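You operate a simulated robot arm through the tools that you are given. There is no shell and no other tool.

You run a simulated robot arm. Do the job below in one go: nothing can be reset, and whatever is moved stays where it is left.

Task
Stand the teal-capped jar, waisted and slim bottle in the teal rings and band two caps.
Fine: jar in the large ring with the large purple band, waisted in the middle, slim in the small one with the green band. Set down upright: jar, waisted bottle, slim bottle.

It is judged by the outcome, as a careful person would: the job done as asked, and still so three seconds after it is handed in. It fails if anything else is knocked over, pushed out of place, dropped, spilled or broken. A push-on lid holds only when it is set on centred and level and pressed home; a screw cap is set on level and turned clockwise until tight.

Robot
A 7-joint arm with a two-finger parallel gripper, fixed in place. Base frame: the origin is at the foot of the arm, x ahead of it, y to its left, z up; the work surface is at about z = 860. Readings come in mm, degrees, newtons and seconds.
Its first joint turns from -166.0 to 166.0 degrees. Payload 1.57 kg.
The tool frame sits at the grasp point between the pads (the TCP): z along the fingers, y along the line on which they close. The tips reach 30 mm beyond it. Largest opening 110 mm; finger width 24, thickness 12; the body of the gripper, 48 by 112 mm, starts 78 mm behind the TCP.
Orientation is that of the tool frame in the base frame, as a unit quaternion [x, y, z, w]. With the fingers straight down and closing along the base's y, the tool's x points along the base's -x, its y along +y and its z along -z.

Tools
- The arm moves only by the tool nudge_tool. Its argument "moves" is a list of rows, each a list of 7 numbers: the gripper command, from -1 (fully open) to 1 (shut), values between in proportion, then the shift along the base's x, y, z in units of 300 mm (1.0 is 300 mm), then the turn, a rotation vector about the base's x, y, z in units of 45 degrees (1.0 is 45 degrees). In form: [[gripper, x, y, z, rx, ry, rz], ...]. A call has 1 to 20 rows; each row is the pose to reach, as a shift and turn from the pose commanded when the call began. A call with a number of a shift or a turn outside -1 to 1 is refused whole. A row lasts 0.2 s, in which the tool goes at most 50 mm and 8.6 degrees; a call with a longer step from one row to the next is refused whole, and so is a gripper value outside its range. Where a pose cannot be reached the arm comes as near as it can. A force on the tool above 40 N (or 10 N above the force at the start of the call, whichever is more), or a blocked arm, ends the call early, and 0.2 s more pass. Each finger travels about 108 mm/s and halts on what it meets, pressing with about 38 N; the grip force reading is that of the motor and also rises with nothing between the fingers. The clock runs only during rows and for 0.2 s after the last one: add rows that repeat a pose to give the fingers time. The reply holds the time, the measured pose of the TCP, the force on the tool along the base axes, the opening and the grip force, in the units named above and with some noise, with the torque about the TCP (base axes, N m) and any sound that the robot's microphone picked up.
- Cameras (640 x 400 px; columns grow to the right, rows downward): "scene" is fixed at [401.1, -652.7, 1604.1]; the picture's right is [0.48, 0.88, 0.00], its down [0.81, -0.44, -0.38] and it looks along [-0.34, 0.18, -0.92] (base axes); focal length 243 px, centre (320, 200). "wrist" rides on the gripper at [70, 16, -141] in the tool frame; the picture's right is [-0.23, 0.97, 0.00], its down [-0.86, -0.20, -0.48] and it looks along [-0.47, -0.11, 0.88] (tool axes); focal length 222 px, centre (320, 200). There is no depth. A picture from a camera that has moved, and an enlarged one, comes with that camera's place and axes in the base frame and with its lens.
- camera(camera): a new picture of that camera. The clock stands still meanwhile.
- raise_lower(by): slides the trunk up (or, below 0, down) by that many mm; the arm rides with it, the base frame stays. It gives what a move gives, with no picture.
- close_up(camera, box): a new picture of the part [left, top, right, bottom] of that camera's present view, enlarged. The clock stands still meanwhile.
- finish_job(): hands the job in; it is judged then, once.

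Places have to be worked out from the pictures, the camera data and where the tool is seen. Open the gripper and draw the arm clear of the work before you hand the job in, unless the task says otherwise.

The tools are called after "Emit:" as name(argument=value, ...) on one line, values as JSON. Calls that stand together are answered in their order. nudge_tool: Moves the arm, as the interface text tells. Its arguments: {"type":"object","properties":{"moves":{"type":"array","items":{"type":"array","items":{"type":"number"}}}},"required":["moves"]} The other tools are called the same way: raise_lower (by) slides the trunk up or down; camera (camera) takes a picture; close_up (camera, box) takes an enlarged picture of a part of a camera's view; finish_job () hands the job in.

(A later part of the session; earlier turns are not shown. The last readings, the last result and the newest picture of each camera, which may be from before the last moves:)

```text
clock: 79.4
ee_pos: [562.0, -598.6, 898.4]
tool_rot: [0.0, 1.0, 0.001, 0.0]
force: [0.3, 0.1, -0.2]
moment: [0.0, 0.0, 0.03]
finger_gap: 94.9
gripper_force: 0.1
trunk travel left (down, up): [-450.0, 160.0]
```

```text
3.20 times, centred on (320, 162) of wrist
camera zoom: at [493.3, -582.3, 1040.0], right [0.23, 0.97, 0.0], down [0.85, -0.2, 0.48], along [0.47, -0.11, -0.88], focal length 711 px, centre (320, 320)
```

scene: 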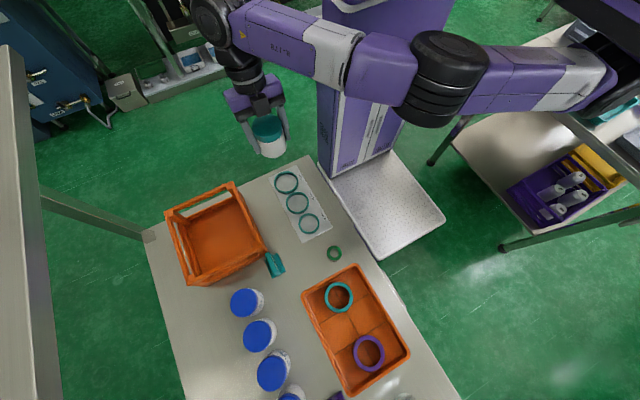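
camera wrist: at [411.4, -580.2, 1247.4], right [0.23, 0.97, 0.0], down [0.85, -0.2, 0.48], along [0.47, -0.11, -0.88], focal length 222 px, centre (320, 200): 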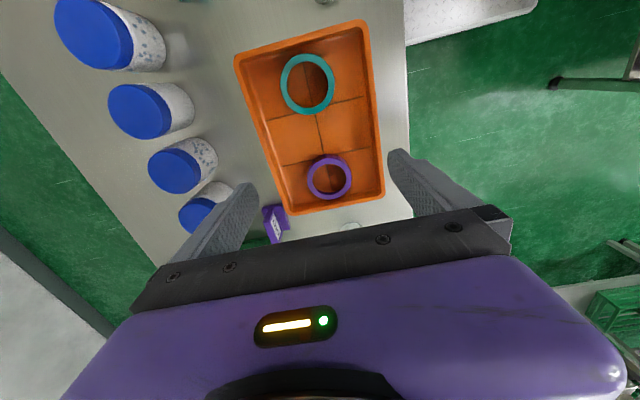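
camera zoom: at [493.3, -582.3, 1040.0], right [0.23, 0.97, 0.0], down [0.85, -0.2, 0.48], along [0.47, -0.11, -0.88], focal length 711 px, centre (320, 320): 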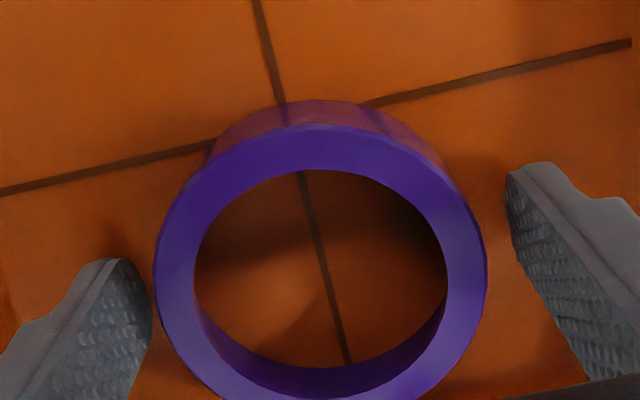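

Laterally centred (band midline at column 320). Closing the fingers.

Emit:
nudge_tool(moves=[[1, 0, 0, 0, 0, 0, 0], [1, 0, 0, 0, 0, 0, 0], [1, 0, 0, 0, 0, 0, 0], [1, 0, 0, 0, 0, 0, 0], [1, 0, 0, 0, 0, 0, 0]])

Emit:
nudge_tool(moves=[[1, 0, 0, 0.01, 0, 0, 0], [1, 0, 0, 0.03, 0, 0, 0], [1, 0, 0, 0.06, 0, 0, 0], [1, 0, 0, 0.1, 0, 0, 0], [1, 0, 0, 0.14, 0, 0, 0], [1, 0, 0, 0.18, 0, 0, 0], [1, 0, 0, 0.22, 0, 0, 0], [1, 0, 0, 0.26, 0, 0, 0], [1, 0, 0, 0.3, 0, 0, 0], [1, 0, 0, 0.3, 0, 0, 0]])

Emit:
close_up(camera="wrist", box=[220, 100, 420, 225])

```text
clock: 80.6
ee_pos: [563.2, -599.2, 898.3]
tool_rot: [0.001, 1.0, 0.001, 0.0]
force: [0.0, 0.4, -0.4]
moment: [0.02, -0.03, 0.02]
finger_gap: 81.2
gripper_force: 38.3
trunk travel left (down, up): [-450.0, 160.0]
```

```text
clock: 82.8
ee_pos: [561.8, -599.5, 989.1]
tool_rot: [0.001, 1.0, 0.001, 0.0]
force: [-0.7, 0.0, -0.2]
moment: [-0.01, -0.01, -0.01]
finger_gap: 80.7
gripper_force: 37.9
trunk travel left (down, up): [-450.0, 160.0]
```

```text
3.20 times, centred on (320, 162) of wrist
camera zoom: at [493.0, -582.5, 1129.9], right [0.23, 0.97, 0.0], down [0.85, -0.2, 0.48], along [0.47, -0.11, -0.88], focal length 711 px, centre (320, 320)
```

zoom: 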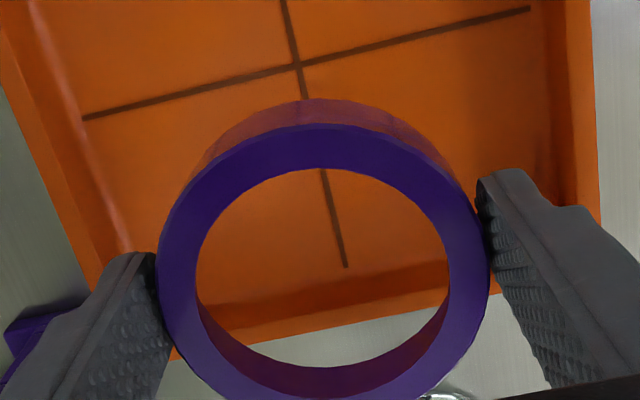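

Band held (81 mm). I'll zoom on its full outline to measure its offset in the grip before carrying it.

Emit:
close_up(camera="wrist", box=[240, 120, 400, 240])

```text
3.33 times, centred on (320, 180) of wrist
camera zoom: at [493.0, -582.5, 1129.9], right [0.23, 0.97, 0.0], down [0.85, -0.2, 0.48], along [0.47, -0.11, -0.88], focal length 740 px, centre (320, 267)
```

zoom: 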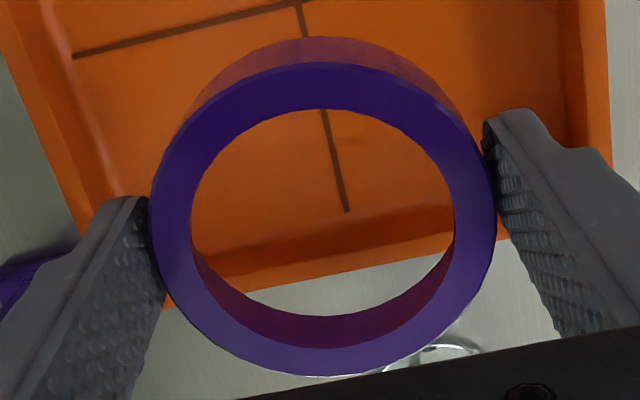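

The band sits +5.3 mm in x off the TCP, with its top 14 mm below it. I'll carry it to above the jar, staying at z≈1015.

Emit:
nudge_tool(moves=[[1, -0.02, 0, 0.03, 0, 0, 0], [1, -0.06, 0, 0.06, 0, 0, 0], [1, -0.12, 0, 0.09, 0, 0, 0], [1, -0.2, 0, 0.09, 0, 0, 0], [1, -0.3, 0.01, 0.09, 0, 0, 0], [1, -0.4, 0.02, 0.09, 0, 0, 0], [1, -0.5, 0.03, 0.09, 0, 0, 0], [1, -0.6, 0.05, 0.09, 0, 0, 0], [1, -0.7, 0.06, 0.09, 0, 0, 0], [1, -0.8, 0.07, 0.09, 0, 0, 0], [1, -0.88, 0.08, 0.09, 0, 0, 0], [1, -0.91, 0.085, 0.09, 0, 0, 0], [1, -0.91, 0.085, 0.09, 0, 0, 0]])

Emit:
nudge_tool(moves=[[1, -0.02, 0, 0, 0, 0, 0], [1, -0.06, 0, 0, 0, 0, 0], [1, -0.12, 0, 0, 0, 0, 0], [1, -0.2, 0, 0, 0, 0, 0], [1, -0.3, 0, 0, 0, 0, 0], [1, -0.4, 0, 0, 0, 0, 0], [1, -0.5, 0, 0, 0, 0, 0], [1, -0.6, 0, 0, 0, 0, 0], [1, -0.7, 0, 0, 0, 0, 0], [1, -0.8, 0, 0, 0, 0, 0], [1, -0.88, 0, 0, 0, 0, 0], [1, -0.91, 0, 0, 0, 0, 0], [1, -0.91, 0, 0, 0, 0, 0]])

Emit:
camera(camera="wrist")

Emit:
close_up(camera="wrist", box=[240, 120, 400, 240])

```text
clock: 85.6
ee_pos: [289.5, -573.5, 1015.7]
tool_rot: [0.001, 1.0, 0.001, -0.001]
force: [-0.2, -0.4, 0.4]
moment: [0.0, 0.0, -0.01]
finger_gap: 80.4
gripper_force: 38.0
trunk travel left (down, up): [-450.0, 160.0]
```

```text
clock: 88.4
ee_pos: [15.4, -574.1, 1016.2]
tool_rot: [0.0, 1.0, 0.001, 0.001]
force: [-0.5, -0.3, -0.2]
moment: [-0.01, 0.04, 0.0]
finger_gap: 80.8
gripper_force: 38.2
trunk travel left (down, up): [-450.0, 160.0]
```

```text
taken
camera wrist: at [-53.7, -557.4, 1157.1], right [0.23, 0.97, 0.0], down [0.85, -0.2, 0.48], along [0.47, -0.11, -0.88], focal length 222 px, centre (320, 200)
```

wrist: 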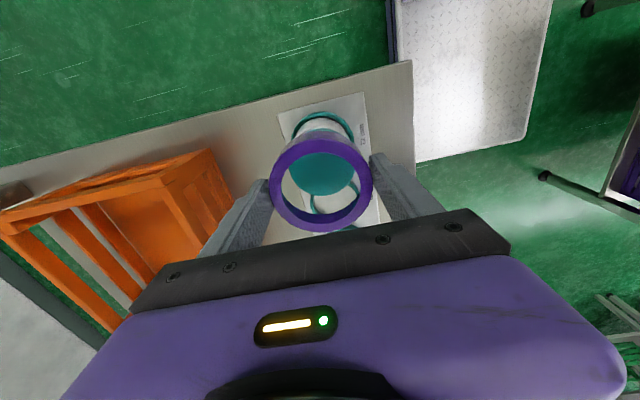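

```text
3.33 times, centred on (320, 180) of wrist
camera zoom: at [-53.7, -557.4, 1157.1], right [0.23, 0.97, 0.0], down [0.85, -0.2, 0.48], along [0.47, -0.11, -0.88], focal length 740 px, centre (320, 267)
```

zoom: 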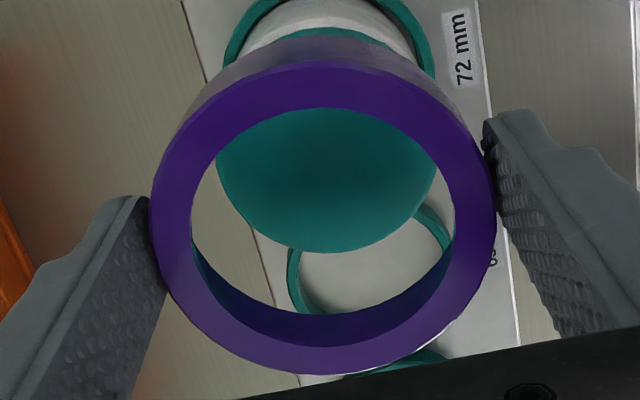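

Through the band's hole I see the jar cap: relative offset jar-minus-band ≈(+2.9,+0.4) mm. I'll shift by that and lower to ~12 mm above the cap for another comparison.

Emit:
nudge_tool(moves=[[1, 0.005, 0.001, -0.02, 0, 0, 0], [1, 0.0097, 0.0013, -0.05, 0, 0, 0], [1, 0.0097, 0.0013, -0.08, 0, 0, 0], [1, 0.0097, 0.0013, -0.103, 0, 0, 0], [1, 0.0097, 0.0013, -0.103, 0, 0, 0]])

Emit:
close_up(camera="wrist", box=[240, 120, 400, 240])

Emit:
close_up(camera="scene", box=[240, 120, 336, 180])

```text
clock: 89.6
ee_pos: [19.7, -574.6, 983.5]
tool_rot: [0.001, 1.0, 0.001, 0.0]
force: [-0.4, 0.1, 0.0]
moment: [0.0, -0.02, 0.02]
finger_gap: 80.5
gripper_force: 37.7
trunk travel left (down, up): [-450.0, 160.0]
```

```text
3.33 times, centred on (320, 180) of wrist
camera zoom: at [-50.0, -556.9, 1125.3], right [0.23, 0.97, 0.0], down [0.85, -0.2, 0.48], along [0.47, -0.11, -0.88], focal length 740 px, centre (320, 267)
```

zoom: 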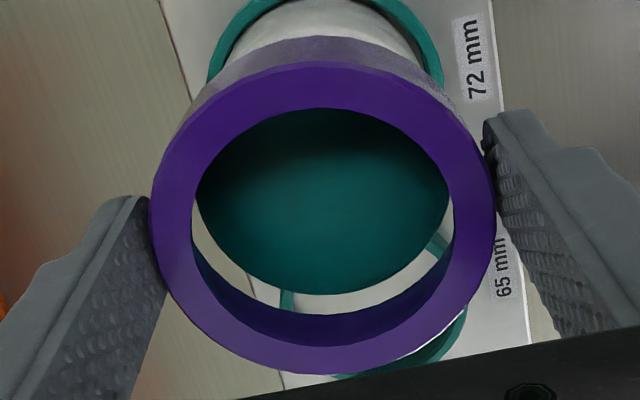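

```text
6.67 times, centred on (288, 150) of scene
camera zoom: at [401.1, -652.7, 1604.1], right [0.48, 0.88, 0.0], down [0.81, -0.44, -0.38], along [-0.34, 0.18, -0.92], focal length 1622 px, centre (533, 533)
```

zoom: 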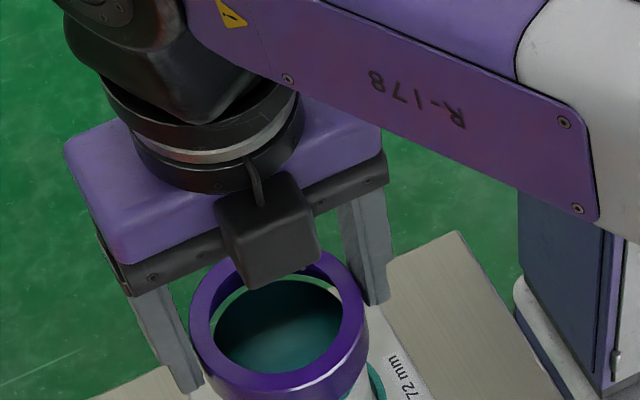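

The cap and band appear concentric within about 0.5 mm now. Lowering slowly until the band engages the cap.

Emit:
nudge_tool(moves=[[1, 0, 0, -0.007, 0, 0, 0], [1, 0, 0, -0.014, 0, 0, 0], [1, 0, 0, -0.021, 0, 0, 0], [1, 0, 0, -0.028, 0, 0, 0], [1, 0, 0, -0.033, 0, 0, 0]])

Emit:
close_up(camera="wrist", box=[240, 120, 400, 240])

```text
clock: 90.8
ee_pos: [18.8, -574.2, 975.2]
tool_rot: [0.0, 1.0, 0.0, -0.001]
force: [0.0, -0.1, -0.3]
moment: [-0.03, -0.02, 0.03]
finger_gap: 80.7
gripper_force: 38.1
trunk travel left (down, up): [-450.0, 160.0]
```

```text
3.33 times, centred on (320, 180) of wrist
camera zoom: at [-50.1, -557.3, 1116.0], right [0.23, 0.97, 0.0], down [0.85, -0.2, 0.48], along [0.47, -0.11, -0.88], focal length 740 px, centre (320, 267)
```

zoom: 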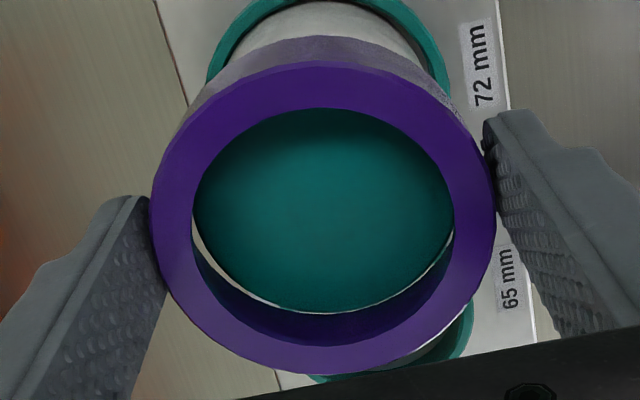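

The visible gap is slightly larger at left, so the band needs ~0.4 mm in +y. I'll make that shift and continue lowering gently.

Emit:
nudge_tool(moves=[[1, 0, 0.0013, 0, 0, 0, 0], [1, 0, 0.0013, -0.006, 0, 0, 0], [1, 0, 0.0013, -0.012, 0, 0, 0], [1, 0, 0.0013, -0.016, 0, 0, 0]])

Emit:
close_up(camera="wrist", box=[240, 120, 400, 240])

```text
clock: 91.8
ee_pos: [18.9, -573.8, 970.0]
tool_rot: [0.001, 1.0, 0.0, 0.0]
force: [0.2, 0.0, -0.1]
moment: [0.02, 0.02, 0.01]
finger_gap: 80.4
gripper_force: 37.4
trunk travel left (down, up): [-450.0, 160.0]
```

```text
3.33 times, centred on (320, 180) of wrist
camera zoom: at [-49.8, -557.0, 1111.1], right [0.23, 0.97, 0.0], down [0.85, -0.2, 0.48], along [0.47, -0.11, -0.88], focal length 740 px, centre (320, 267)
```

zoom: 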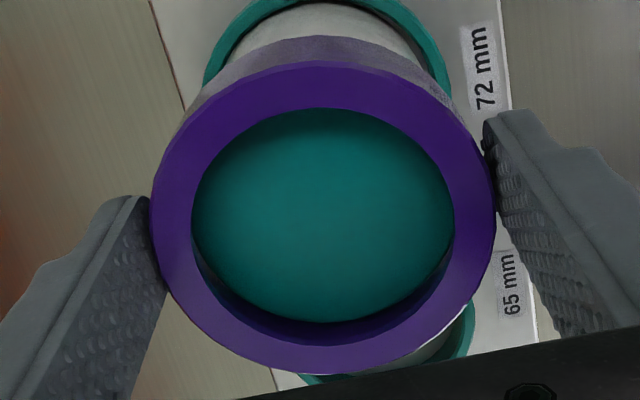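

No contact yet; continue down in small steps.

Emit:
nudge_tool(moves=[[1, 0, 0, -0.004, 0, 0, 0], [1, 0, 0, -0.008, 0, 0, 0], [1, 0, 0, -0.012, 0, 0, 0], [1, 0, 0, -0.016, 0, 0, 0]])

Emit:
close_up(camera="wrist", box=[240, 120, 400, 240])

```text
clock: 92.8
ee_pos: [20.3, -574.7, 964.0]
tool_rot: [0.001, 1.0, 0.001, 0.0]
force: [-0.1, -0.3, -0.5]
moment: [-0.02, 0.03, 0.0]
finger_gap: 80.6
gripper_force: 37.7
trunk travel left (down, up): [-450.0, 160.0]
```

```text
3.33 times, centred on (320, 180) of wrist
camera zoom: at [-50.2, -556.7, 1106.1], right [0.23, 0.97, 0.0], down [0.85, -0.2, 0.48], along [0.47, -0.11, -0.88], focal length 740 px, centre (320, 267)
```

zoom: 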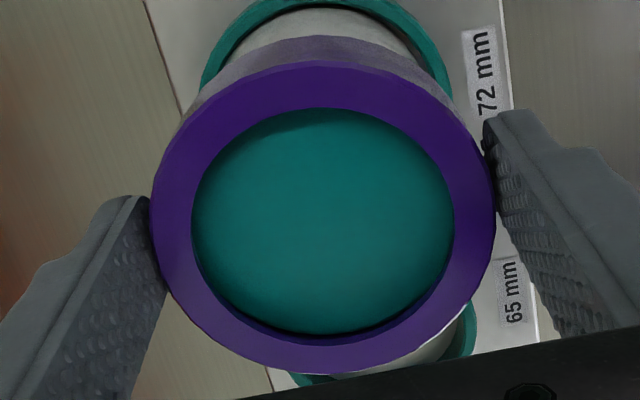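

Still free; the cap appears to be entering the band. Continue.

Emit:
nudge_tool(moves=[[1, 0, 0, -0.004, 0, 0, 0], [1, 0, 0, -0.008, 0, 0, 0], [1, 0, 0, -0.012, 0, 0, 0], [1, 0, 0, -0.016, 0, 0, 0]])

Emit:
close_up(camera="wrist", box=[240, 120, 400, 240])

```text
clock: 93.8
ee_pos: [19.3, -573.2, 960.6]
tool_rot: [0.0, 1.0, 0.0, 0.0]
force: [1.0, -1.1, 3.9]
moment: [-0.07, -0.02, -0.03]
finger_gap: 80.5
gripper_force: 37.8
trunk travel left (down, up): [-450.0, 160.0]
```

```text
3.33 times, centred on (320, 180) of wrist
camera zoom: at [-50.2, -557.0, 1102.1], right [0.23, 0.97, 0.0], down [0.85, -0.2, 0.48], along [0.47, -0.11, -0.88], focal length 740 px, centre (320, 267)
```

zoom: 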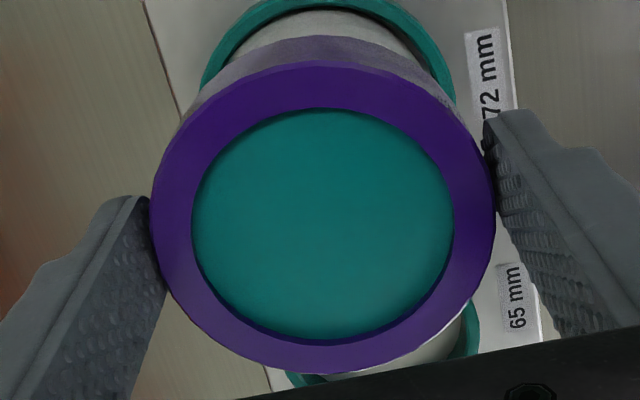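

First contact (≈4 N) with the cap inside the band and well centred. I'll press on in small steps, watching force.

Emit:
nudge_tool(moves=[[1, 0, 0, -0.003, 0, 0, 0], [1, 0, 0, -0.006, 0, 0, 0], [1, 0, 0, -0.009, 0, 0, 0]])

Emit:
close_up(camera="wrist", box=[240, 120, 400, 240])

```text
clock: 94.6
ee_pos: [19.1, -574.4, 959.9]
tool_rot: [0.001, 1.0, 0.001, 0.0]
force: [-0.7, -4.1, 12.0]
moment: [-0.12, -0.08, 0.0]
finger_gap: 80.7
gripper_force: 37.9
trunk travel left (down, up): [-450.0, 160.0]
```

```text
3.33 times, centred on (320, 180) of wrist
camera zoom: at [-50.1, -556.7, 1099.5], right [0.23, 0.97, 0.0], down [0.85, -0.2, 0.48], along [0.47, -0.11, -0.88], focal length 740 px, centre (320, 267)
```

zoom: 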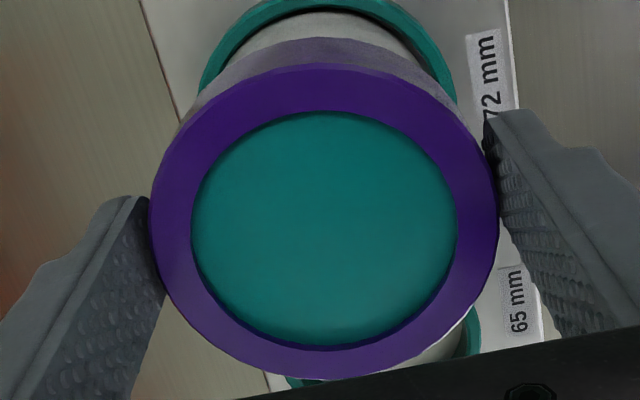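

The cap surface is nearly flush under the band's lip. I'll keep pressing a bit more.

Emit:
nudge_tool(moves=[[1, 0, 0, -0.003, 0, 0, 0], [1, 0, 0, -0.006, 0, 0, 0], [1, 0, 0, -0.009, 0, 0, 0], [1, 0, 0, -0.012, 0, 0, 0]])

Emit:
close_up(camera="wrist", box=[240, 120, 400, 240])

```text
clock: 95.6
ee_pos: [20.2, -573.5, 955.0]
tool_rot: [0.001, 1.0, 0.0, 0.001]
force: [0.1, -0.8, 20.2]
moment: [-0.02, -0.1, -0.02]
finger_gap: 83.5
gripper_force: 38.3
trunk travel left (down, up): [-450.0, 160.0]
```

```text
3.33 times, centred on (320, 180) of wrist
camera zoom: at [-50.0, -556.2, 1096.3], right [0.23, 0.97, 0.0], down [0.86, -0.2, 0.48], along [0.47, -0.11, -0.88], focal length 740 px, centre (320, 267)
```

zoom: 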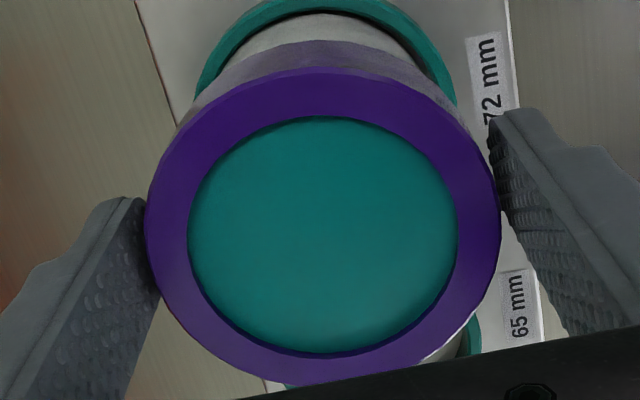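

Fingers are now slipping down along the band at 20 N, so I'll release, rise, and inspect the band before pressing it home from above with the fingertips.

Emit:
nudge_tool(moves=[[-0.727, 0, 0, 0, 0, 0, 0], [-0.727, 0, 0, 0, 0, 0, 0], [-0.727, 0, 0, 0.03, 0, 0, 0], [-0.727, 0, 0, 0.08, 0, 0, 0], [-0.727, 0, 0, 0.15, 0, 0, 0], [-0.727, 0, 0, 0.15, 0, 0, 0]])

Emit:
close_up(camera="wrist", box=[240, 90, 400, 210])

Emit:
close_up(camera="scene", box=[240, 130, 336, 190])

```text
clock: 97.0
ee_pos: [19.5, -573.5, 999.4]
tool_rot: [0.001, 1.0, 0.001, 0.0]
force: [0.9, -0.1, 0.6]
moment: [-0.02, -0.04, 0.0]
finger_gap: 94.8
gripper_force: 0.0
trunk travel left (down, up): [-450.0, 160.0]
```

```text
3.33 times, centred on (320, 150) of wrist
camera zoom: at [-50.0, -556.4, 1140.4], right [0.23, 0.97, 0.0], down [0.85, -0.2, 0.48], along [0.47, -0.11, -0.88], focal length 740 px, centre (320, 367)
```

zoom: 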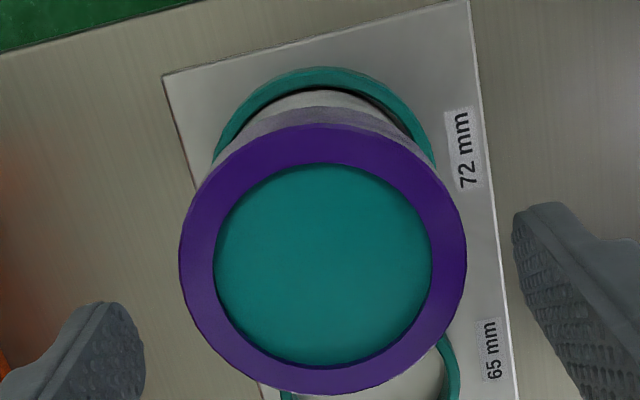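

```text
6.67 times, centred on (288, 160) of scene
camera zoom: at [401.1, -652.7, 1604.1], right [0.48, 0.88, 0.0], down [0.81, -0.44, -0.38], along [-0.34, 0.18, -0.92], focal length 1622 px, centre (533, 467)
```

zoom: 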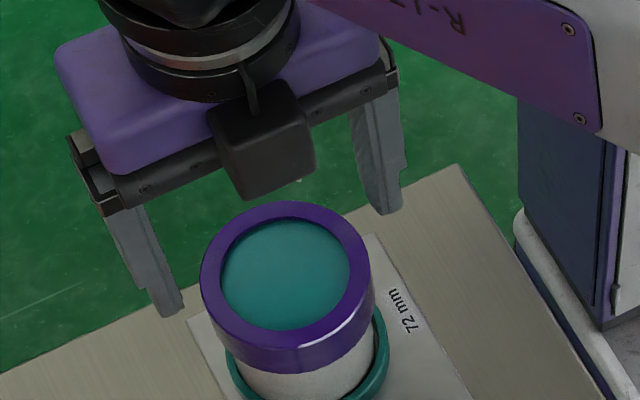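

The band sits level on the cap, top at ≈944.5. I'll close the fingers to ~64 mm so both tips land on the lip, centre over it, and press down gently.

Emit:
nudge_tool(moves=[[-0.164, 0.007, -0.001, 0, 0, 0, 0], [-0.164, 0.0133, -0.002, 0, 0, 0, 0], [-0.164, 0.0133, -0.002, -0.03, 0, 0, 0], [-0.164, 0.0133, -0.002, -0.06, 0, 0, 0], [-0.164, 0.0133, -0.002, -0.075, 0, 0, 0]])

Emit:
close_up(camera="wrist", box=[240, 110, 400, 230])

```text
clock: 98.2
ee_pos: [22.4, -573.6, 980.1]
tool_rot: [0.001, 1.0, -0.001, 0.0]
force: [5.9, 5.0, 35.1]
moment: [0.4, -0.26, -0.05]
finger_gap: 64.0
gripper_force: 0.0
trunk travel left (down, up): [-450.0, 160.0]
```

```text
3.33 times, centred on (320, 170) of wrist
camera zoom: at [-46.4, -556.5, 1122.0], right [0.23, 0.97, 0.0], down [0.86, -0.2, 0.48], along [0.46, -0.11, -0.88], focal length 740 px, centre (320, 300)
```

zoom: 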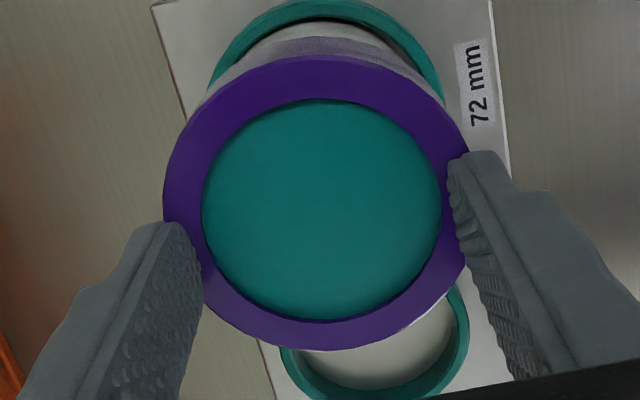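

Contact with 35 N at TCP 980, i.e. the band's top was still ~950. I'll press further in small steps and watch for it to go home.

Emit:
nudge_tool(moves=[[-0.164, 0, 0, -0.002, 0, 0, 0], [-0.164, 0, 0, -0.004, 0, 0, 0], [-0.164, 0, 0, -0.004, 0, 0, 0]])

Emit:
close_up(camera="wrist", box=[240, 110, 400, 230])

```text
clock: 98.6
ee_pos: [22.0, -575.2, 981.3]
tool_rot: [0.0, 1.0, -0.002, -0.001]
force: [2.4, 4.6, 17.5]
moment: [0.29, -0.16, 0.01]
finger_gap: 64.5
gripper_force: 0.5
trunk travel left (down, up): [-450.0, 160.0]
stopped in row 2: the force on the tool passed its limit at 48 N (the readings are from after the stop); the commanded pose is now the measured one
```

```text
3.33 times, centred on (320, 170) of wrist
camera zoom: at [-46.7, -557.3, 1122.5], right [0.23, 0.97, -0.01], down [0.86, -0.2, 0.48], along [0.46, -0.11, -0.88], focal length 740 px, centre (320, 300)
```

zoom: 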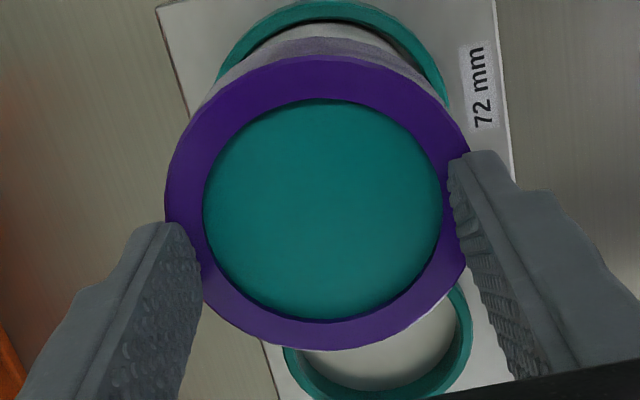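

Up to 48 N didn't move it further. I'll lift off slightly and zoom in strongly to check how the cap sits under the lip and whether the band is level.

Emit:
nudge_tool(moves=[[-0.164, 0, 0, 0.03, 0, 0, 0], [-0.164, -0.01, 0, 0.1, 0, 0, 0], [-0.164, -0.01, 0, 0.25, 0, 0, 0], [-0.164, -0.01, 0, 0.25, 0, 0, 0]])

Emit:
close_up(camera="wrist", box=[270, 80, 370, 160])

Emit:
close_up(camera="scene", box=[260, 155, 320, 195])

```text
clock: 99.6
ee_pos: [18.0, -573.8, 1053.8]
tool_rot: [0.0, 1.0, -0.001, -0.001]
force: [0.8, -0.8, -0.1]
moment: [-0.05, 0.02, 0.0]
finger_gap: 64.1
gripper_force: 0.0
trunk travel left (down, up): [-450.0, 160.0]
```

```text
5.00 times, centred on (320, 120) of wrist
camera zoom: at [-49.8, -557.6, 1195.6], right [0.23, 0.97, 0.0], down [0.86, -0.2, 0.48], along [0.46, -0.11, -0.88], focal length 1111 px, centre (320, 600)
```

zoom: 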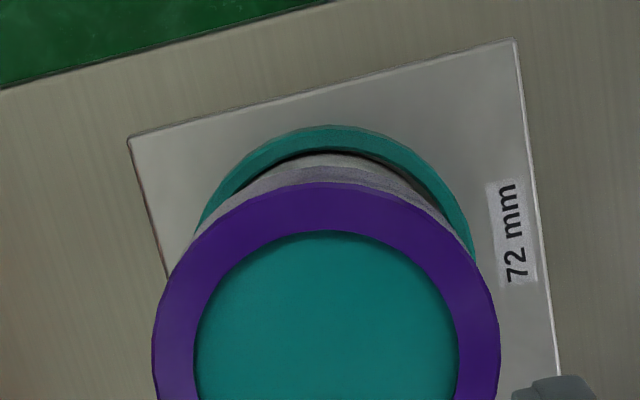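

```text
10.00 times, centred on (290, 175) of scene
camera zoom: at [401.1, -652.7, 1604.1], right [0.48, 0.88, 0.0], down [0.81, -0.44, -0.38], along [-0.34, 0.18, -0.92], focal length 2432 px, centre (620, 450)
```

zoom: 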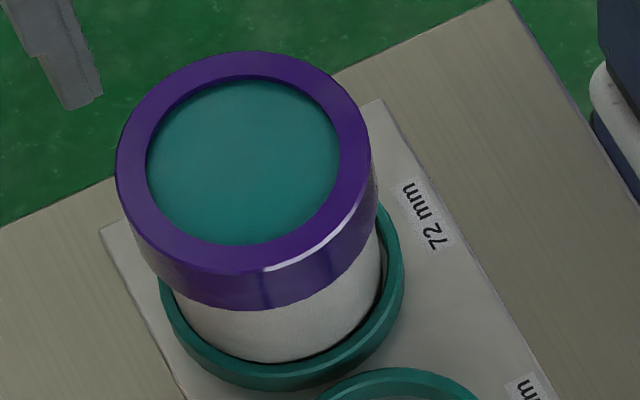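

The band looks level and the cap is right beneath the lip. I'll press once more with a tiny tilt correction so both fingertips bear evenly.

Emit:
nudge_tool(moves=[[-0.164, 0.01, -0.001, -0.1, 0.005, 0, 0], [-0.164, 0.01, -0.001, -0.2, 0.005, 0, 0], [-0.164, 0.01, -0.001, -0.235, 0.005, 0, 0], [-0.164, 0.01, -0.001, -0.243, 0.005, 0, 0], [-0.164, 0.01, -0.001, -0.251, 0.005, 0, 0], [-0.164, 0.01, -0.001, -0.258, 0.005, 0, 0], [-0.164, 0.01, -0.001, -0.265, 0.005, 0, 0]])

Emit:
nudge_tool(moves=[[-0.164, 0, 0, -0.004, 0, 0, 0], [-0.164, 0, 0, -0.008, 0, 0, 0], [-0.164, 0, 0, -0.012, 0, 0, 0]])

```text
clock: 101.2
ee_pos: [21.8, -576.8, 980.4]
tool_rot: [0.0, 1.0, -0.002, -0.004]
force: [2.4, 4.4, 14.8]
moment: [0.22, -0.08, 0.0]
finger_gap: 64.1
gripper_force: 0.2
trunk travel left (down, up): [-450.0, 160.0]
stopped in row 7: the force on the tool passed its limit at 43 N (the readings are from after the stop); the commanded pose is now the measured one
```

```text
clock: 101.9
ee_pos: [20.4, -577.2, 981.5]
tool_rot: [-0.001, 1.0, -0.004, -0.005]
force: [3.2, 3.9, 15.1]
moment: [0.29, -0.1, -0.04]
finger_gap: 64.7
gripper_force: 0.1
trunk travel left (down, up): [-450.0, 160.0]
stopped in row 3: the force on the tool passed its limit at 42 N (the readings are from after the stop); the commanded pose is now the measured one
```

The band is solid at this height. I'll rise and look at it at maximum magnification to judge the lip-to-cap gap and jar seating.

Emit:
nudge_tool(moves=[[-0.164, 0, 0.01, 0.03, 0, 0, 0], [-0.164, 0, 0.01, 0.12, 0, 0, 0], [-0.164, 0, 0.01, 0.26, 0, 0, 0], [-0.164, 0, 0.01, 0.4, 0, 0, 0], [-0.164, 0, 0.01, 0.4, 0, 0, 0]])

Emit:
close_up(camera="scene", box=[268, 152, 308, 177])

Emit:
close_up(camera="scene", box=[268, 172, 308, 197])

Emit:
close_up(camera="wrist", box=[280, 70, 360, 120])

```text
clock: 103.1
ee_pos: [20.6, -573.6, 1099.1]
tool_rot: [0.0, 1.0, -0.003, -0.004]
force: [-0.9, 0.4, 0.0]
moment: [0.0, -0.01, 0.0]
finger_gap: 63.7
gripper_force: 0.1
trunk travel left (down, up): [-450.0, 160.0]
```

```text
16.00 times, centred on (288, 164) of scene
camera zoom: at [401.1, -652.7, 1604.1], right [0.48, 0.88, 0.0], down [0.81, -0.44, -0.38], along [-0.34, 0.18, -0.92], focal length 3892 px, centre (832, 768)
```

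zoom: 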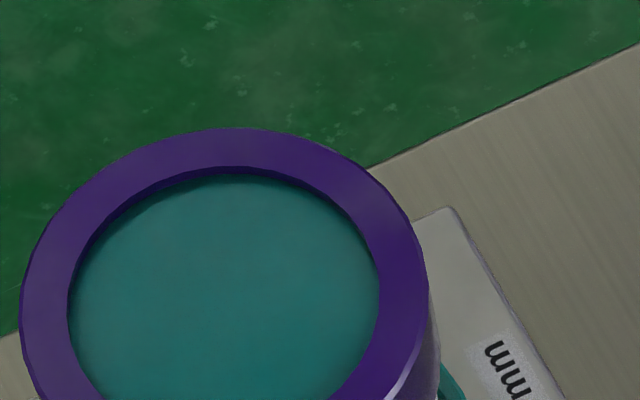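

```text
16.00 times, centred on (288, 184) of scene
camera zoom: at [401.1, -652.7, 1604.1], right [0.48, 0.88, 0.0], down [0.81, -0.44, -0.38], along [-0.34, 0.18, -0.92], focal length 3892 px, centre (832, 448)
```

zoom: 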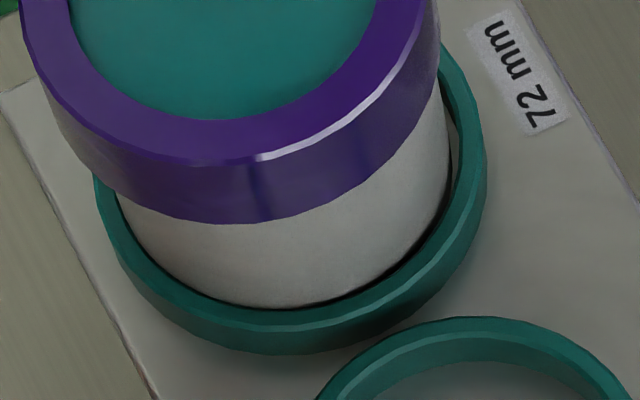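

```text
8.00 times, centred on (320, 95) of wrist
camera zoom: at [-47.9, -556.0, 1240.9], right [0.23, 0.97, -0.01], down [0.86, -0.2, 0.47], along [0.46, -0.11, -0.88], focal length 1777 px, centre (320, 1040)
```

zoom: 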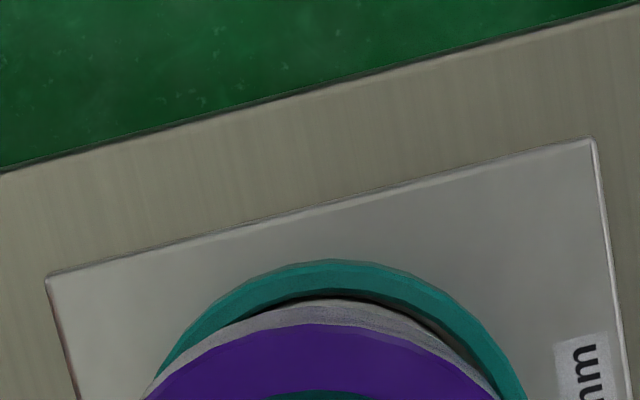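

The lip sits ~4 mm above the cap face all round and the jar's base is down in the ring: jar done. Next the waisted bottle: I'll travel over and tilt the wrist camera to view the bottles from the side, to choose grip heights.

Emit:
nudge_tool(moves=[[-1, 0.1, 0, 0, 0.0076, -0.0102, 0], [-1, 0.22, 0, 0, 0.0076, -0.0102, 0], [-1, 0.36, 0, 0, 0.0076, -0.0102, 0], [-1, 0.5, 0, 0, 0.0076, -0.0102, 0], [-1, 0.64, 0, 0, 0.0076, -0.0102, 0], [-1, 0.78, 0, 0, 0.0076, -0.0102, 0], [-1, 0.92, 0, 0, 0.0076, -0.0102, 0], [-1, 1.0, 0, 0, 0.0076, -0.0102, 0], [-1, 1.0, 0, 0, 0.0076, -0.0102, 0]])

Emit:
nudge_tool(moves=[[-1, 0.06, 0, 0, 0, -0.16, 0], [-1, 0.14, 0, 0, 0, -0.32, 0], [-1, 0.22, 0, -0.04, 0, -0.48, 0], [-1, 0.3, 0, -0.08, 0, -0.64, 0], [-1, 0.38, 0, -0.12, 0, -0.8, 0], [-1, 0.43, 0, -0.16, 0, -0.96, 0], [-1, 0.43, 0, -0.16, 0, -1.0, 0], [-1, 0.43, 0, -0.16, 0, -1.0, 0]])

Emit:
camera(camera="wrist")

Emit:
close_up(camera="wrist", box=[240, 120, 400, 240])

```text
clock: 105.1
ee_pos: [320.7, -573.5, 1099.0]
tool_rot: [0.0, 1.0, 0.0, 0.001]
force: [0.1, -0.3, -0.8]
moment: [-0.01, 0.02, -0.01]
finger_gap: 110.1
gripper_force: 0.1
trunk travel left (down, up): [-450.0, 160.0]
```

```text
clock: 106.9
ee_pos: [450.0, -574.3, 1052.1]
tool_rot: [0.0, 0.924, 0.0, 0.383]
force: [0.3, 0.5, -0.1]
moment: [-0.02, -0.01, 0.0]
finger_gap: 110.0
gripper_force: 0.1
trunk travel left (down, up): [-450.0, 160.0]
```

```text
taken
camera wrist: at [300.8, -557.8, 1102.0], right [0.16, 0.97, 0.16], down [0.27, -0.2, 0.94], along [0.95, -0.11, -0.29], focal length 222 px, centre (320, 200)
```

wrist: 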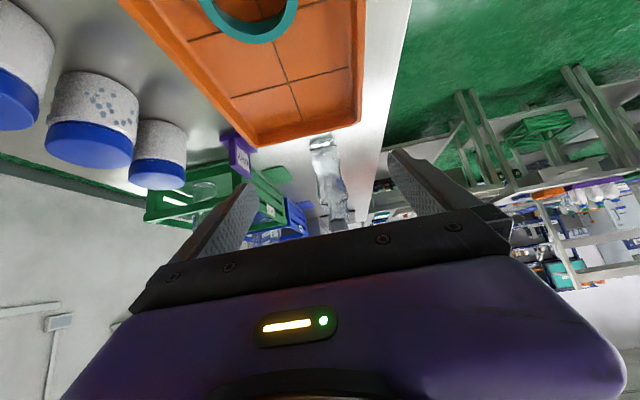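

```text
3.33 times, centred on (320, 180) of wrist
camera zoom: at [300.8, -557.8, 1102.0], right [0.16, 0.97, 0.16], down [0.27, -0.2, 0.94], along [0.95, -0.11, -0.29], focal length 740 px, centre (320, 267)
```

zoom: 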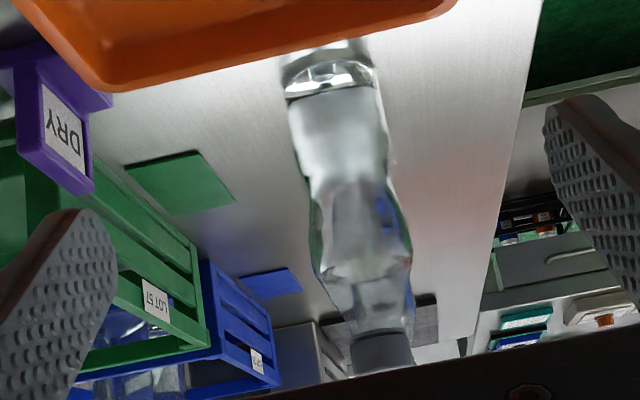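

Side view: the waisted bottle is ~195 mm tall: Ø~61 lower part, ~45 waist (z≈932), ~55 upper bulge (z≈971), cap above 1022; its axis is nearer y≈-580. I'll return the tool upright, rise and move above it to centre precisely.

Emit:
nudge_tool(moves=[[-1, 0, 0, 0.08, 0, 0.16, 0], [-1, 0.02, 0, 0.16, 0, 0.32, 0], [-1, 0.05, 0, 0.22, 0, 0.48, 0], [-1, 0.1, 0, 0.28, 0, 0.64, 0], [-1, 0.16, 0, 0.33, 0, 0.8, 0], [-1, 0.24, 0, 0.36, 0, 0.96, 0], [-1, 0.34, -0.01, 0.36, 0, 1.0, 0], [-1, 0.46, -0.02, 0.36, 0, 1.0, 0], [-1, 0.55, -0.02, 0.36, 0, 1.0, 0], [-1, 0.55, -0.02, 0.36, 0, 1.0, 0]])

Emit:
camera(camera="wrist")

Emit:
close_up(camera="wrist", box=[240, 110, 400, 230])

```text
clock: 109.1
ee_pos: [615.6, -580.8, 1157.6]
tool_rot: [0.0, 1.0, 0.001, 0.0]
force: [0.5, -1.0, -1.2]
moment: [-0.01, -0.02, -0.02]
finger_gap: 109.6
gripper_force: 0.1
trunk travel left (down, up): [-450.0, 160.0]
```

```text
taken
camera wrist: at [546.2, -563.7, 1300.5], right [0.23, 0.97, 0.0], down [0.86, -0.2, 0.48], along [0.47, -0.11, -0.88], focal length 222 px, centre (320, 200)
```

wrist: 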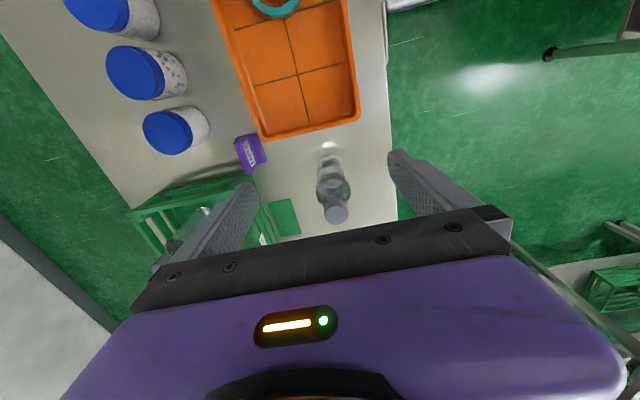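

```text
3.33 times, centred on (320, 170) of wrist
camera zoom: at [546.2, -563.7, 1300.5], right [0.23, 0.97, 0.0], down [0.86, -0.2, 0.48], along [0.47, -0.11, -0.88], focal length 740 px, centre (320, 300)
```

zoom: 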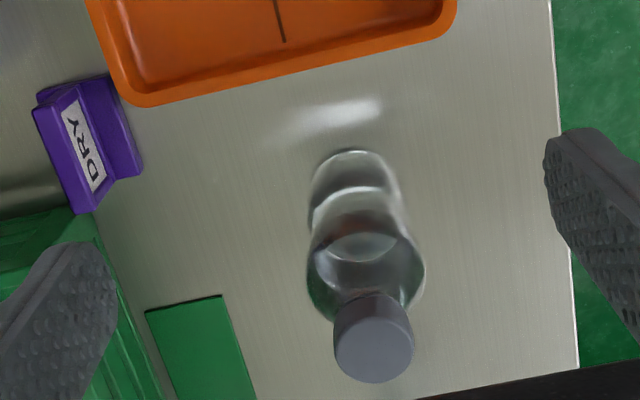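

Waisted bottle axis is ≈(712,-581), top ≈1041. I'll move over it at z≈1100 and check centring.

Emit:
nudge_tool(moves=[[-1, 0.1, 0, -0.03, 0, 0, 0], [-1, 0.22, 0, -0.08, 0, 0, 0], [-1, 0.321, 0, -0.14, 0, 0, 0], [-1, 0.321, 0, -0.19, 0, 0, 0], [-1, 0.321, 0, -0.19, 0, 0, 0]])

Emit:
close_up(camera="wrist", box=[220, 80, 420, 230])

```text
clock: 110.3
ee_pos: [711.9, -580.6, 1101.6]
tool_rot: [0.0, 1.0, 0.001, 0.0]
force: [-0.4, 0.3, 0.6]
moment: [0.0, 0.0, -0.02]
finger_gap: 110.2
gripper_force: 0.1
trunk travel left (down, up): [-450.0, 160.0]
```

```text
2.67 times, centred on (320, 155) of wrist
camera zoom: at [642.2, -563.3, 1243.4], right [0.23, 0.97, 0.0], down [0.85, -0.2, 0.48], along [0.47, -0.11, -0.88], focal length 592 px, centre (320, 320)
```

zoom: 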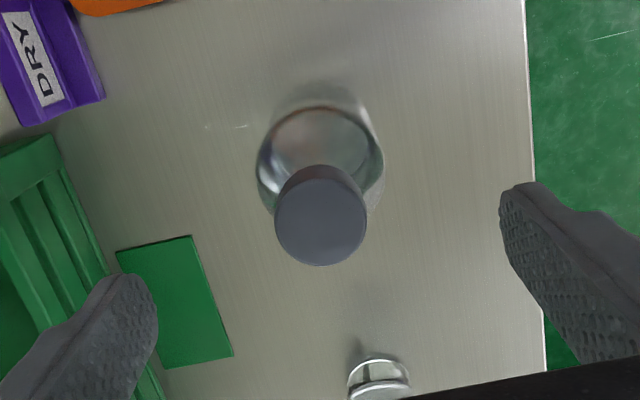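

Bottle is laterally centred and about 2–3 mm toward -x of the TCP. I'll shift -2.5 mm and descend to z≈970 (cap stays below the palm).

Emit:
nudge_tool(moves=[[-1, -0.008, 0, -0.06, 0, 0, 0], [-1, -0.008, 0, -0.16, 0, 0, 0], [-1, -0.008, 0, -0.26, 0, 0, 0], [-1, -0.008, 0, -0.36, 0, 0, 0], [-1, -0.008, 0, -0.42, 0, 0, 0], [-1, -0.008, 0, -0.437, 0, 0, 0], [-1, -0.008, 0, -0.437, 0, 0, 0]])

Emit:
camera(camera="wrist")

```text
clock: 111.9
ee_pos: [707.4, -580.5, 970.9]
tool_rot: [0.001, 1.0, -0.001, 0.0]
force: [-0.8, 0.8, -0.3]
moment: [-0.02, -0.03, 0.01]
finger_gap: 110.2
gripper_force: 0.0
trunk travel left (down, up): [-450.0, 160.0]
```

```text
taken
camera wrist: at [638.8, -563.3, 1112.5], right [0.23, 0.97, 0.0], down [0.85, -0.2, 0.48], along [0.47, -0.11, -0.88], focal length 222 px, centre (320, 200)
```

wrist: 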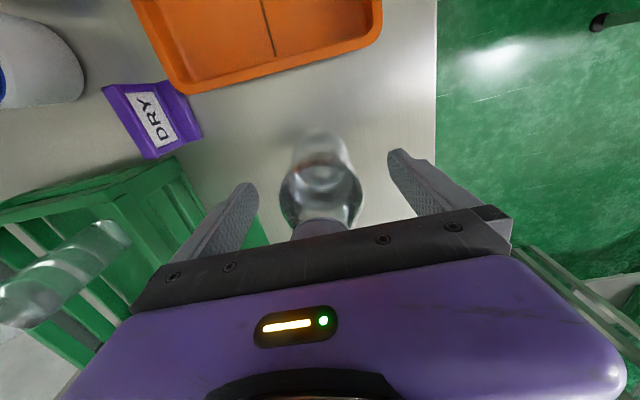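

The bulge is centred at the grasp point and the cap clears the palm. Closing, then a small slow test lift.

Emit:
nudge_tool(moves=[[1, 0, 0, 0, 0, 0, 0], [1, 0, 0, 0, 0, 0, 0], [1, 0, 0, 0, 0, 0, 0], [1, 0, 0, 0, 0, 0, 0], [1, 0, 0, 0, 0, 0, 0], [1, 0, 0, 0, 0, 0, 0]])

Emit:
nudge_tool(moves=[[1, 0, 0, 0.005, 0, 0, 0], [1, 0, 0, 0.01, 0, 0, 0], [1, 0, 0, 0.02, 0, 0, 0], [1, 0, 0, 0.03, 0, 0, 0], [1, 0, 0, 0.04, 0, 0, 0], [1, 0, 0, 0.04, 0, 0, 0]])

Emit:
close_up(camera="wrist", box=[240, 110, 400, 240])

```text
clock: 113.3
ee_pos: [708.4, -580.0, 971.0]
tool_rot: [-0.001, 1.0, 0.0, -0.001]
force: [0.2, 0.6, -0.1]
moment: [-0.01, 0.02, 0.0]
finger_gap: 59.2
gripper_force: 38.3
trunk travel left (down, up): [-450.0, 160.0]
```

```text
clock: 114.7
ee_pos: [707.7, -580.8, 983.3]
tool_rot: [0.0, 1.0, 0.0, 0.0]
force: [0.1, 0.2, -3.0]
moment: [-0.02, 0.01, 0.02]
finger_gap: 59.5
gripper_force: 37.5
trunk travel left (down, up): [-450.0, 160.0]
```

```text
3.08 times, centred on (320, 175) of wrist
camera zoom: at [639.3, -563.7, 1124.7], right [0.23, 0.97, 0.0], down [0.85, -0.2, 0.48], along [0.47, -0.11, -0.88], focal length 684 px, centre (320, 277)
```

zoom: 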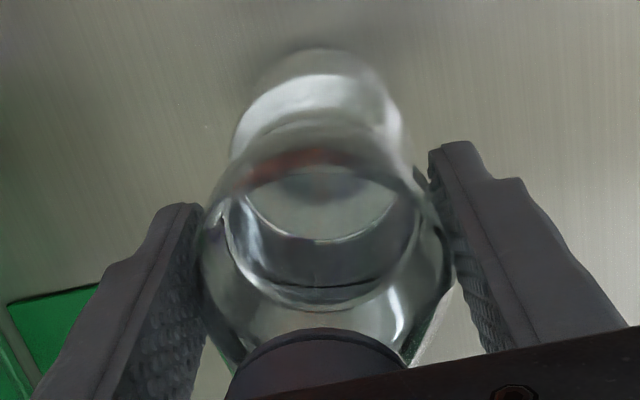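

Held at 59.4 mm with ~3 N of load, no slip. I'll lift slowly another ~70 mm, then travel in -x.

Emit:
nudge_tool(moves=[[1, 0, 0, 0.02, 0, 0, 0], [1, 0, 0, 0.05, 0, 0, 0], [1, 0, 0, 0.085, 0, 0, 0], [1, 0, 0, 0.12, 0, 0, 0], [1, 0, 0, 0.155, 0, 0, 0], [1, 0, 0, 0.19, 0, 0, 0], [1, 0, 0, 0.22, 0, 0, 0], [1, 0, 0, 0.235, 0, 0, 0], [1, 0, 0, 0.235, 0, 0, 0]])

Emit:
nudge_tool(moves=[[1, -0.02, 0, 0, 0, 0, 0], [1, -0.05, 0, 0, 0, 0, 0], [1, -0.1, 0, 0, 0, 0, 0], [1, -0.16, 0, 0, 0, 0, 0], [1, -0.22, 0, 0, 0, 0, 0], [1, -0.28, 0, 0, 0, 0, 0], [1, -0.34, 0, 0, 0, 0, 0], [1, -0.4, 0, 0, 0, 0, 0], [1, -0.46, 0, 0, 0, 0, 0], [1, -0.52, 0, 0, 0, 0, 0], [1, -0.58, 0, 0, 0, 0, 0], [1, -0.64, 0, 0, 0, 0, 0], [1, -0.7, 0, 0, 0, 0, 0], [1, -0.76, 0, 0, 0, 0, 0], [1, -0.82, 0, 0, 0, 0, 0], [1, -0.88, 0, 0, 0, 0, 0], [1, -0.94, 0, 0, 0, 0, 0], [1, -0.98, 0, 0, 0, 0, 0], [1, -1.0, 0, 0, 0, 0, 0], [1, -1.0, 0, 0, 0, 0, 0]])

Emit:
camera(camera="wrist")

```text
clock: 116.7
ee_pos: [709.6, -581.9, 1053.5]
tool_rot: [0.0, 1.0, 0.0, 0.0]
force: [0.7, 0.4, -2.9]
moment: [0.02, 0.0, 0.01]
finger_gap: 59.2
gripper_force: 38.2
trunk travel left (down, up): [-450.0, 160.0]
```

```text
clock: 120.9
ee_pos: [409.0, -580.8, 1052.2]
tool_rot: [0.001, 1.0, 0.0, 0.0]
force: [0.5, 0.9, -3.7]
moment: [0.01, 0.02, -0.01]
finger_gap: 59.5
gripper_force: 38.4
trunk travel left (down, up): [-450.0, 160.0]
```

```text
taken
camera wrist: at [339.1, -563.6, 1195.0], right [0.23, 0.97, 0.0], down [0.85, -0.2, 0.48], along [0.47, -0.11, -0.88], focal length 222 px, centre (320, 200)
```

wrist: 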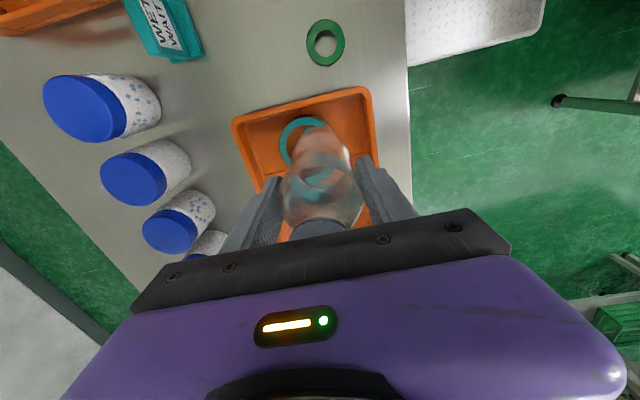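

Bottle secure. Continue to the middle ring, aiming a little short for inspection.

Emit:
nudge_tool(moves=[[1, -0.02, 0, 0, 0, 0, 0], [1, -0.05, 0, 0, 0, 0, 0], [1, -0.1, 0, 0, 0, 0, 0], [1, -0.16, 0, 0, 0, 0, 0], [1, -0.22, 0, 0, 0, 0, 0], [1, -0.28, 0, 0, 0, 0, 0], [1, -0.34, 0, 0, 0, 0, 0], [1, -0.4, 0, 0, 0, 0, 0], [1, -0.46, 0.005, 0, 0, 0, 0], [1, -0.52, 0.01, 0, 0, 0, 0], [1, -0.58, 0.015, 0, 0, 0, 0], [1, -0.64, 0.02, 0, 0, 0, 0], [1, -0.7, 0.025, 0, 0, 0, 0], [1, -0.76, 0.028, 0, 0, 0, 0], [1, -0.82, 0.028, 0, 0, 0, 0], [1, -0.88, 0.028, 0, 0, 0, 0], [1, -0.94, 0.028, 0, 0, 0, 0], [1, -0.98, 0.028, 0, 0, 0, 0], [1, -1.0, 0.028, 0, 0, 0, 0], [1, -1.0, 0.028, 0, 0, 0, 0]])

Emit:
camera(camera="wrist")

Emit:
close_up(camera="wrist", box=[240, 90, 400, 220])

Emit:
close_up(camera="scene", box=[240, 130, 368, 230])

```text
clock: 125.1
ee_pos: [107.7, -571.0, 1054.3]
tool_rot: [-0.001, 1.0, 0.001, 0.0]
force: [-1.3, 0.4, -3.5]
moment: [0.01, 0.01, 0.0]
finger_gap: 59.1
gripper_force: 37.8
trunk travel left (down, up): [-450.0, 160.0]
```

```text
taken
camera wrist: at [39.0, -555.2, 1195.4], right [0.23, 0.97, 0.0], down [0.85, -0.2, 0.48], along [0.47, -0.11, -0.88], focal length 222 px, centre (320, 200)
```

wrist: 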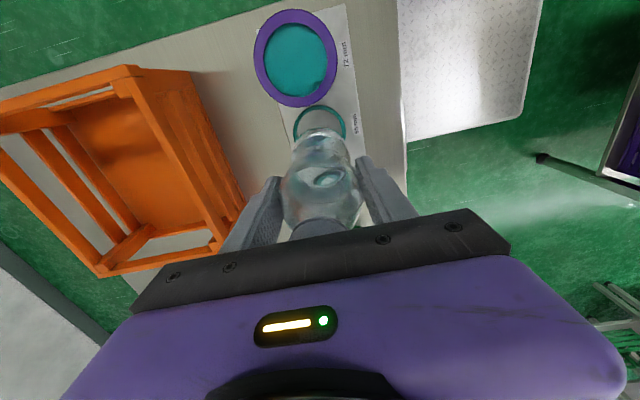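

```text
3.08 times, centred on (320, 155) of wrist
camera zoom: at [39.0, -555.2, 1195.4], right [0.23, 0.97, 0.0], down [0.85, -0.2, 0.48], along [0.47, -0.11, -0.88], focal length 684 px, centre (320, 338)
```

zoom: 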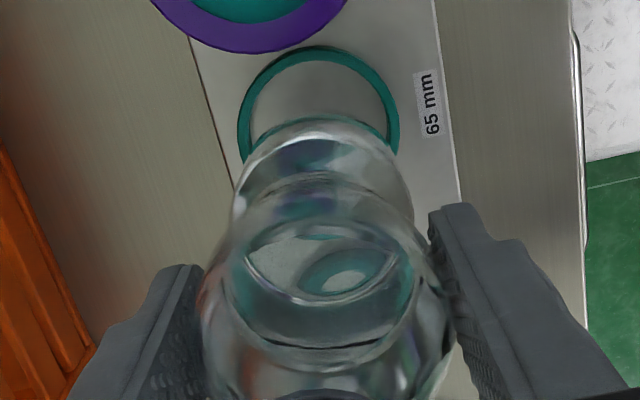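

```text
4.00 times, centred on (304, 180) of scene
camera zoom: at [401.1, -652.7, 1604.1], right [0.48, 0.88, 0.0], down [0.81, -0.44, -0.38], along [-0.34, 0.18, -0.92], focal length 973 px, centre (384, 280)
```

zoom: 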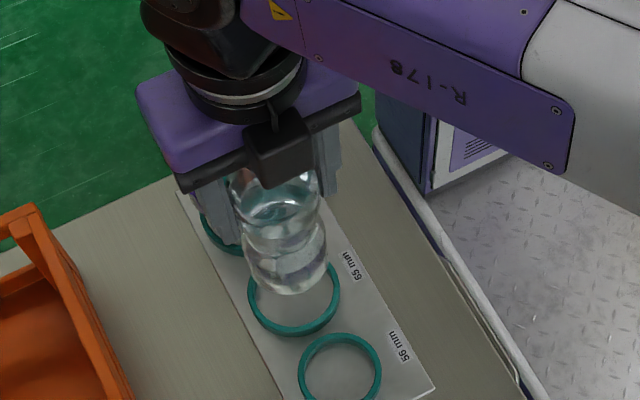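

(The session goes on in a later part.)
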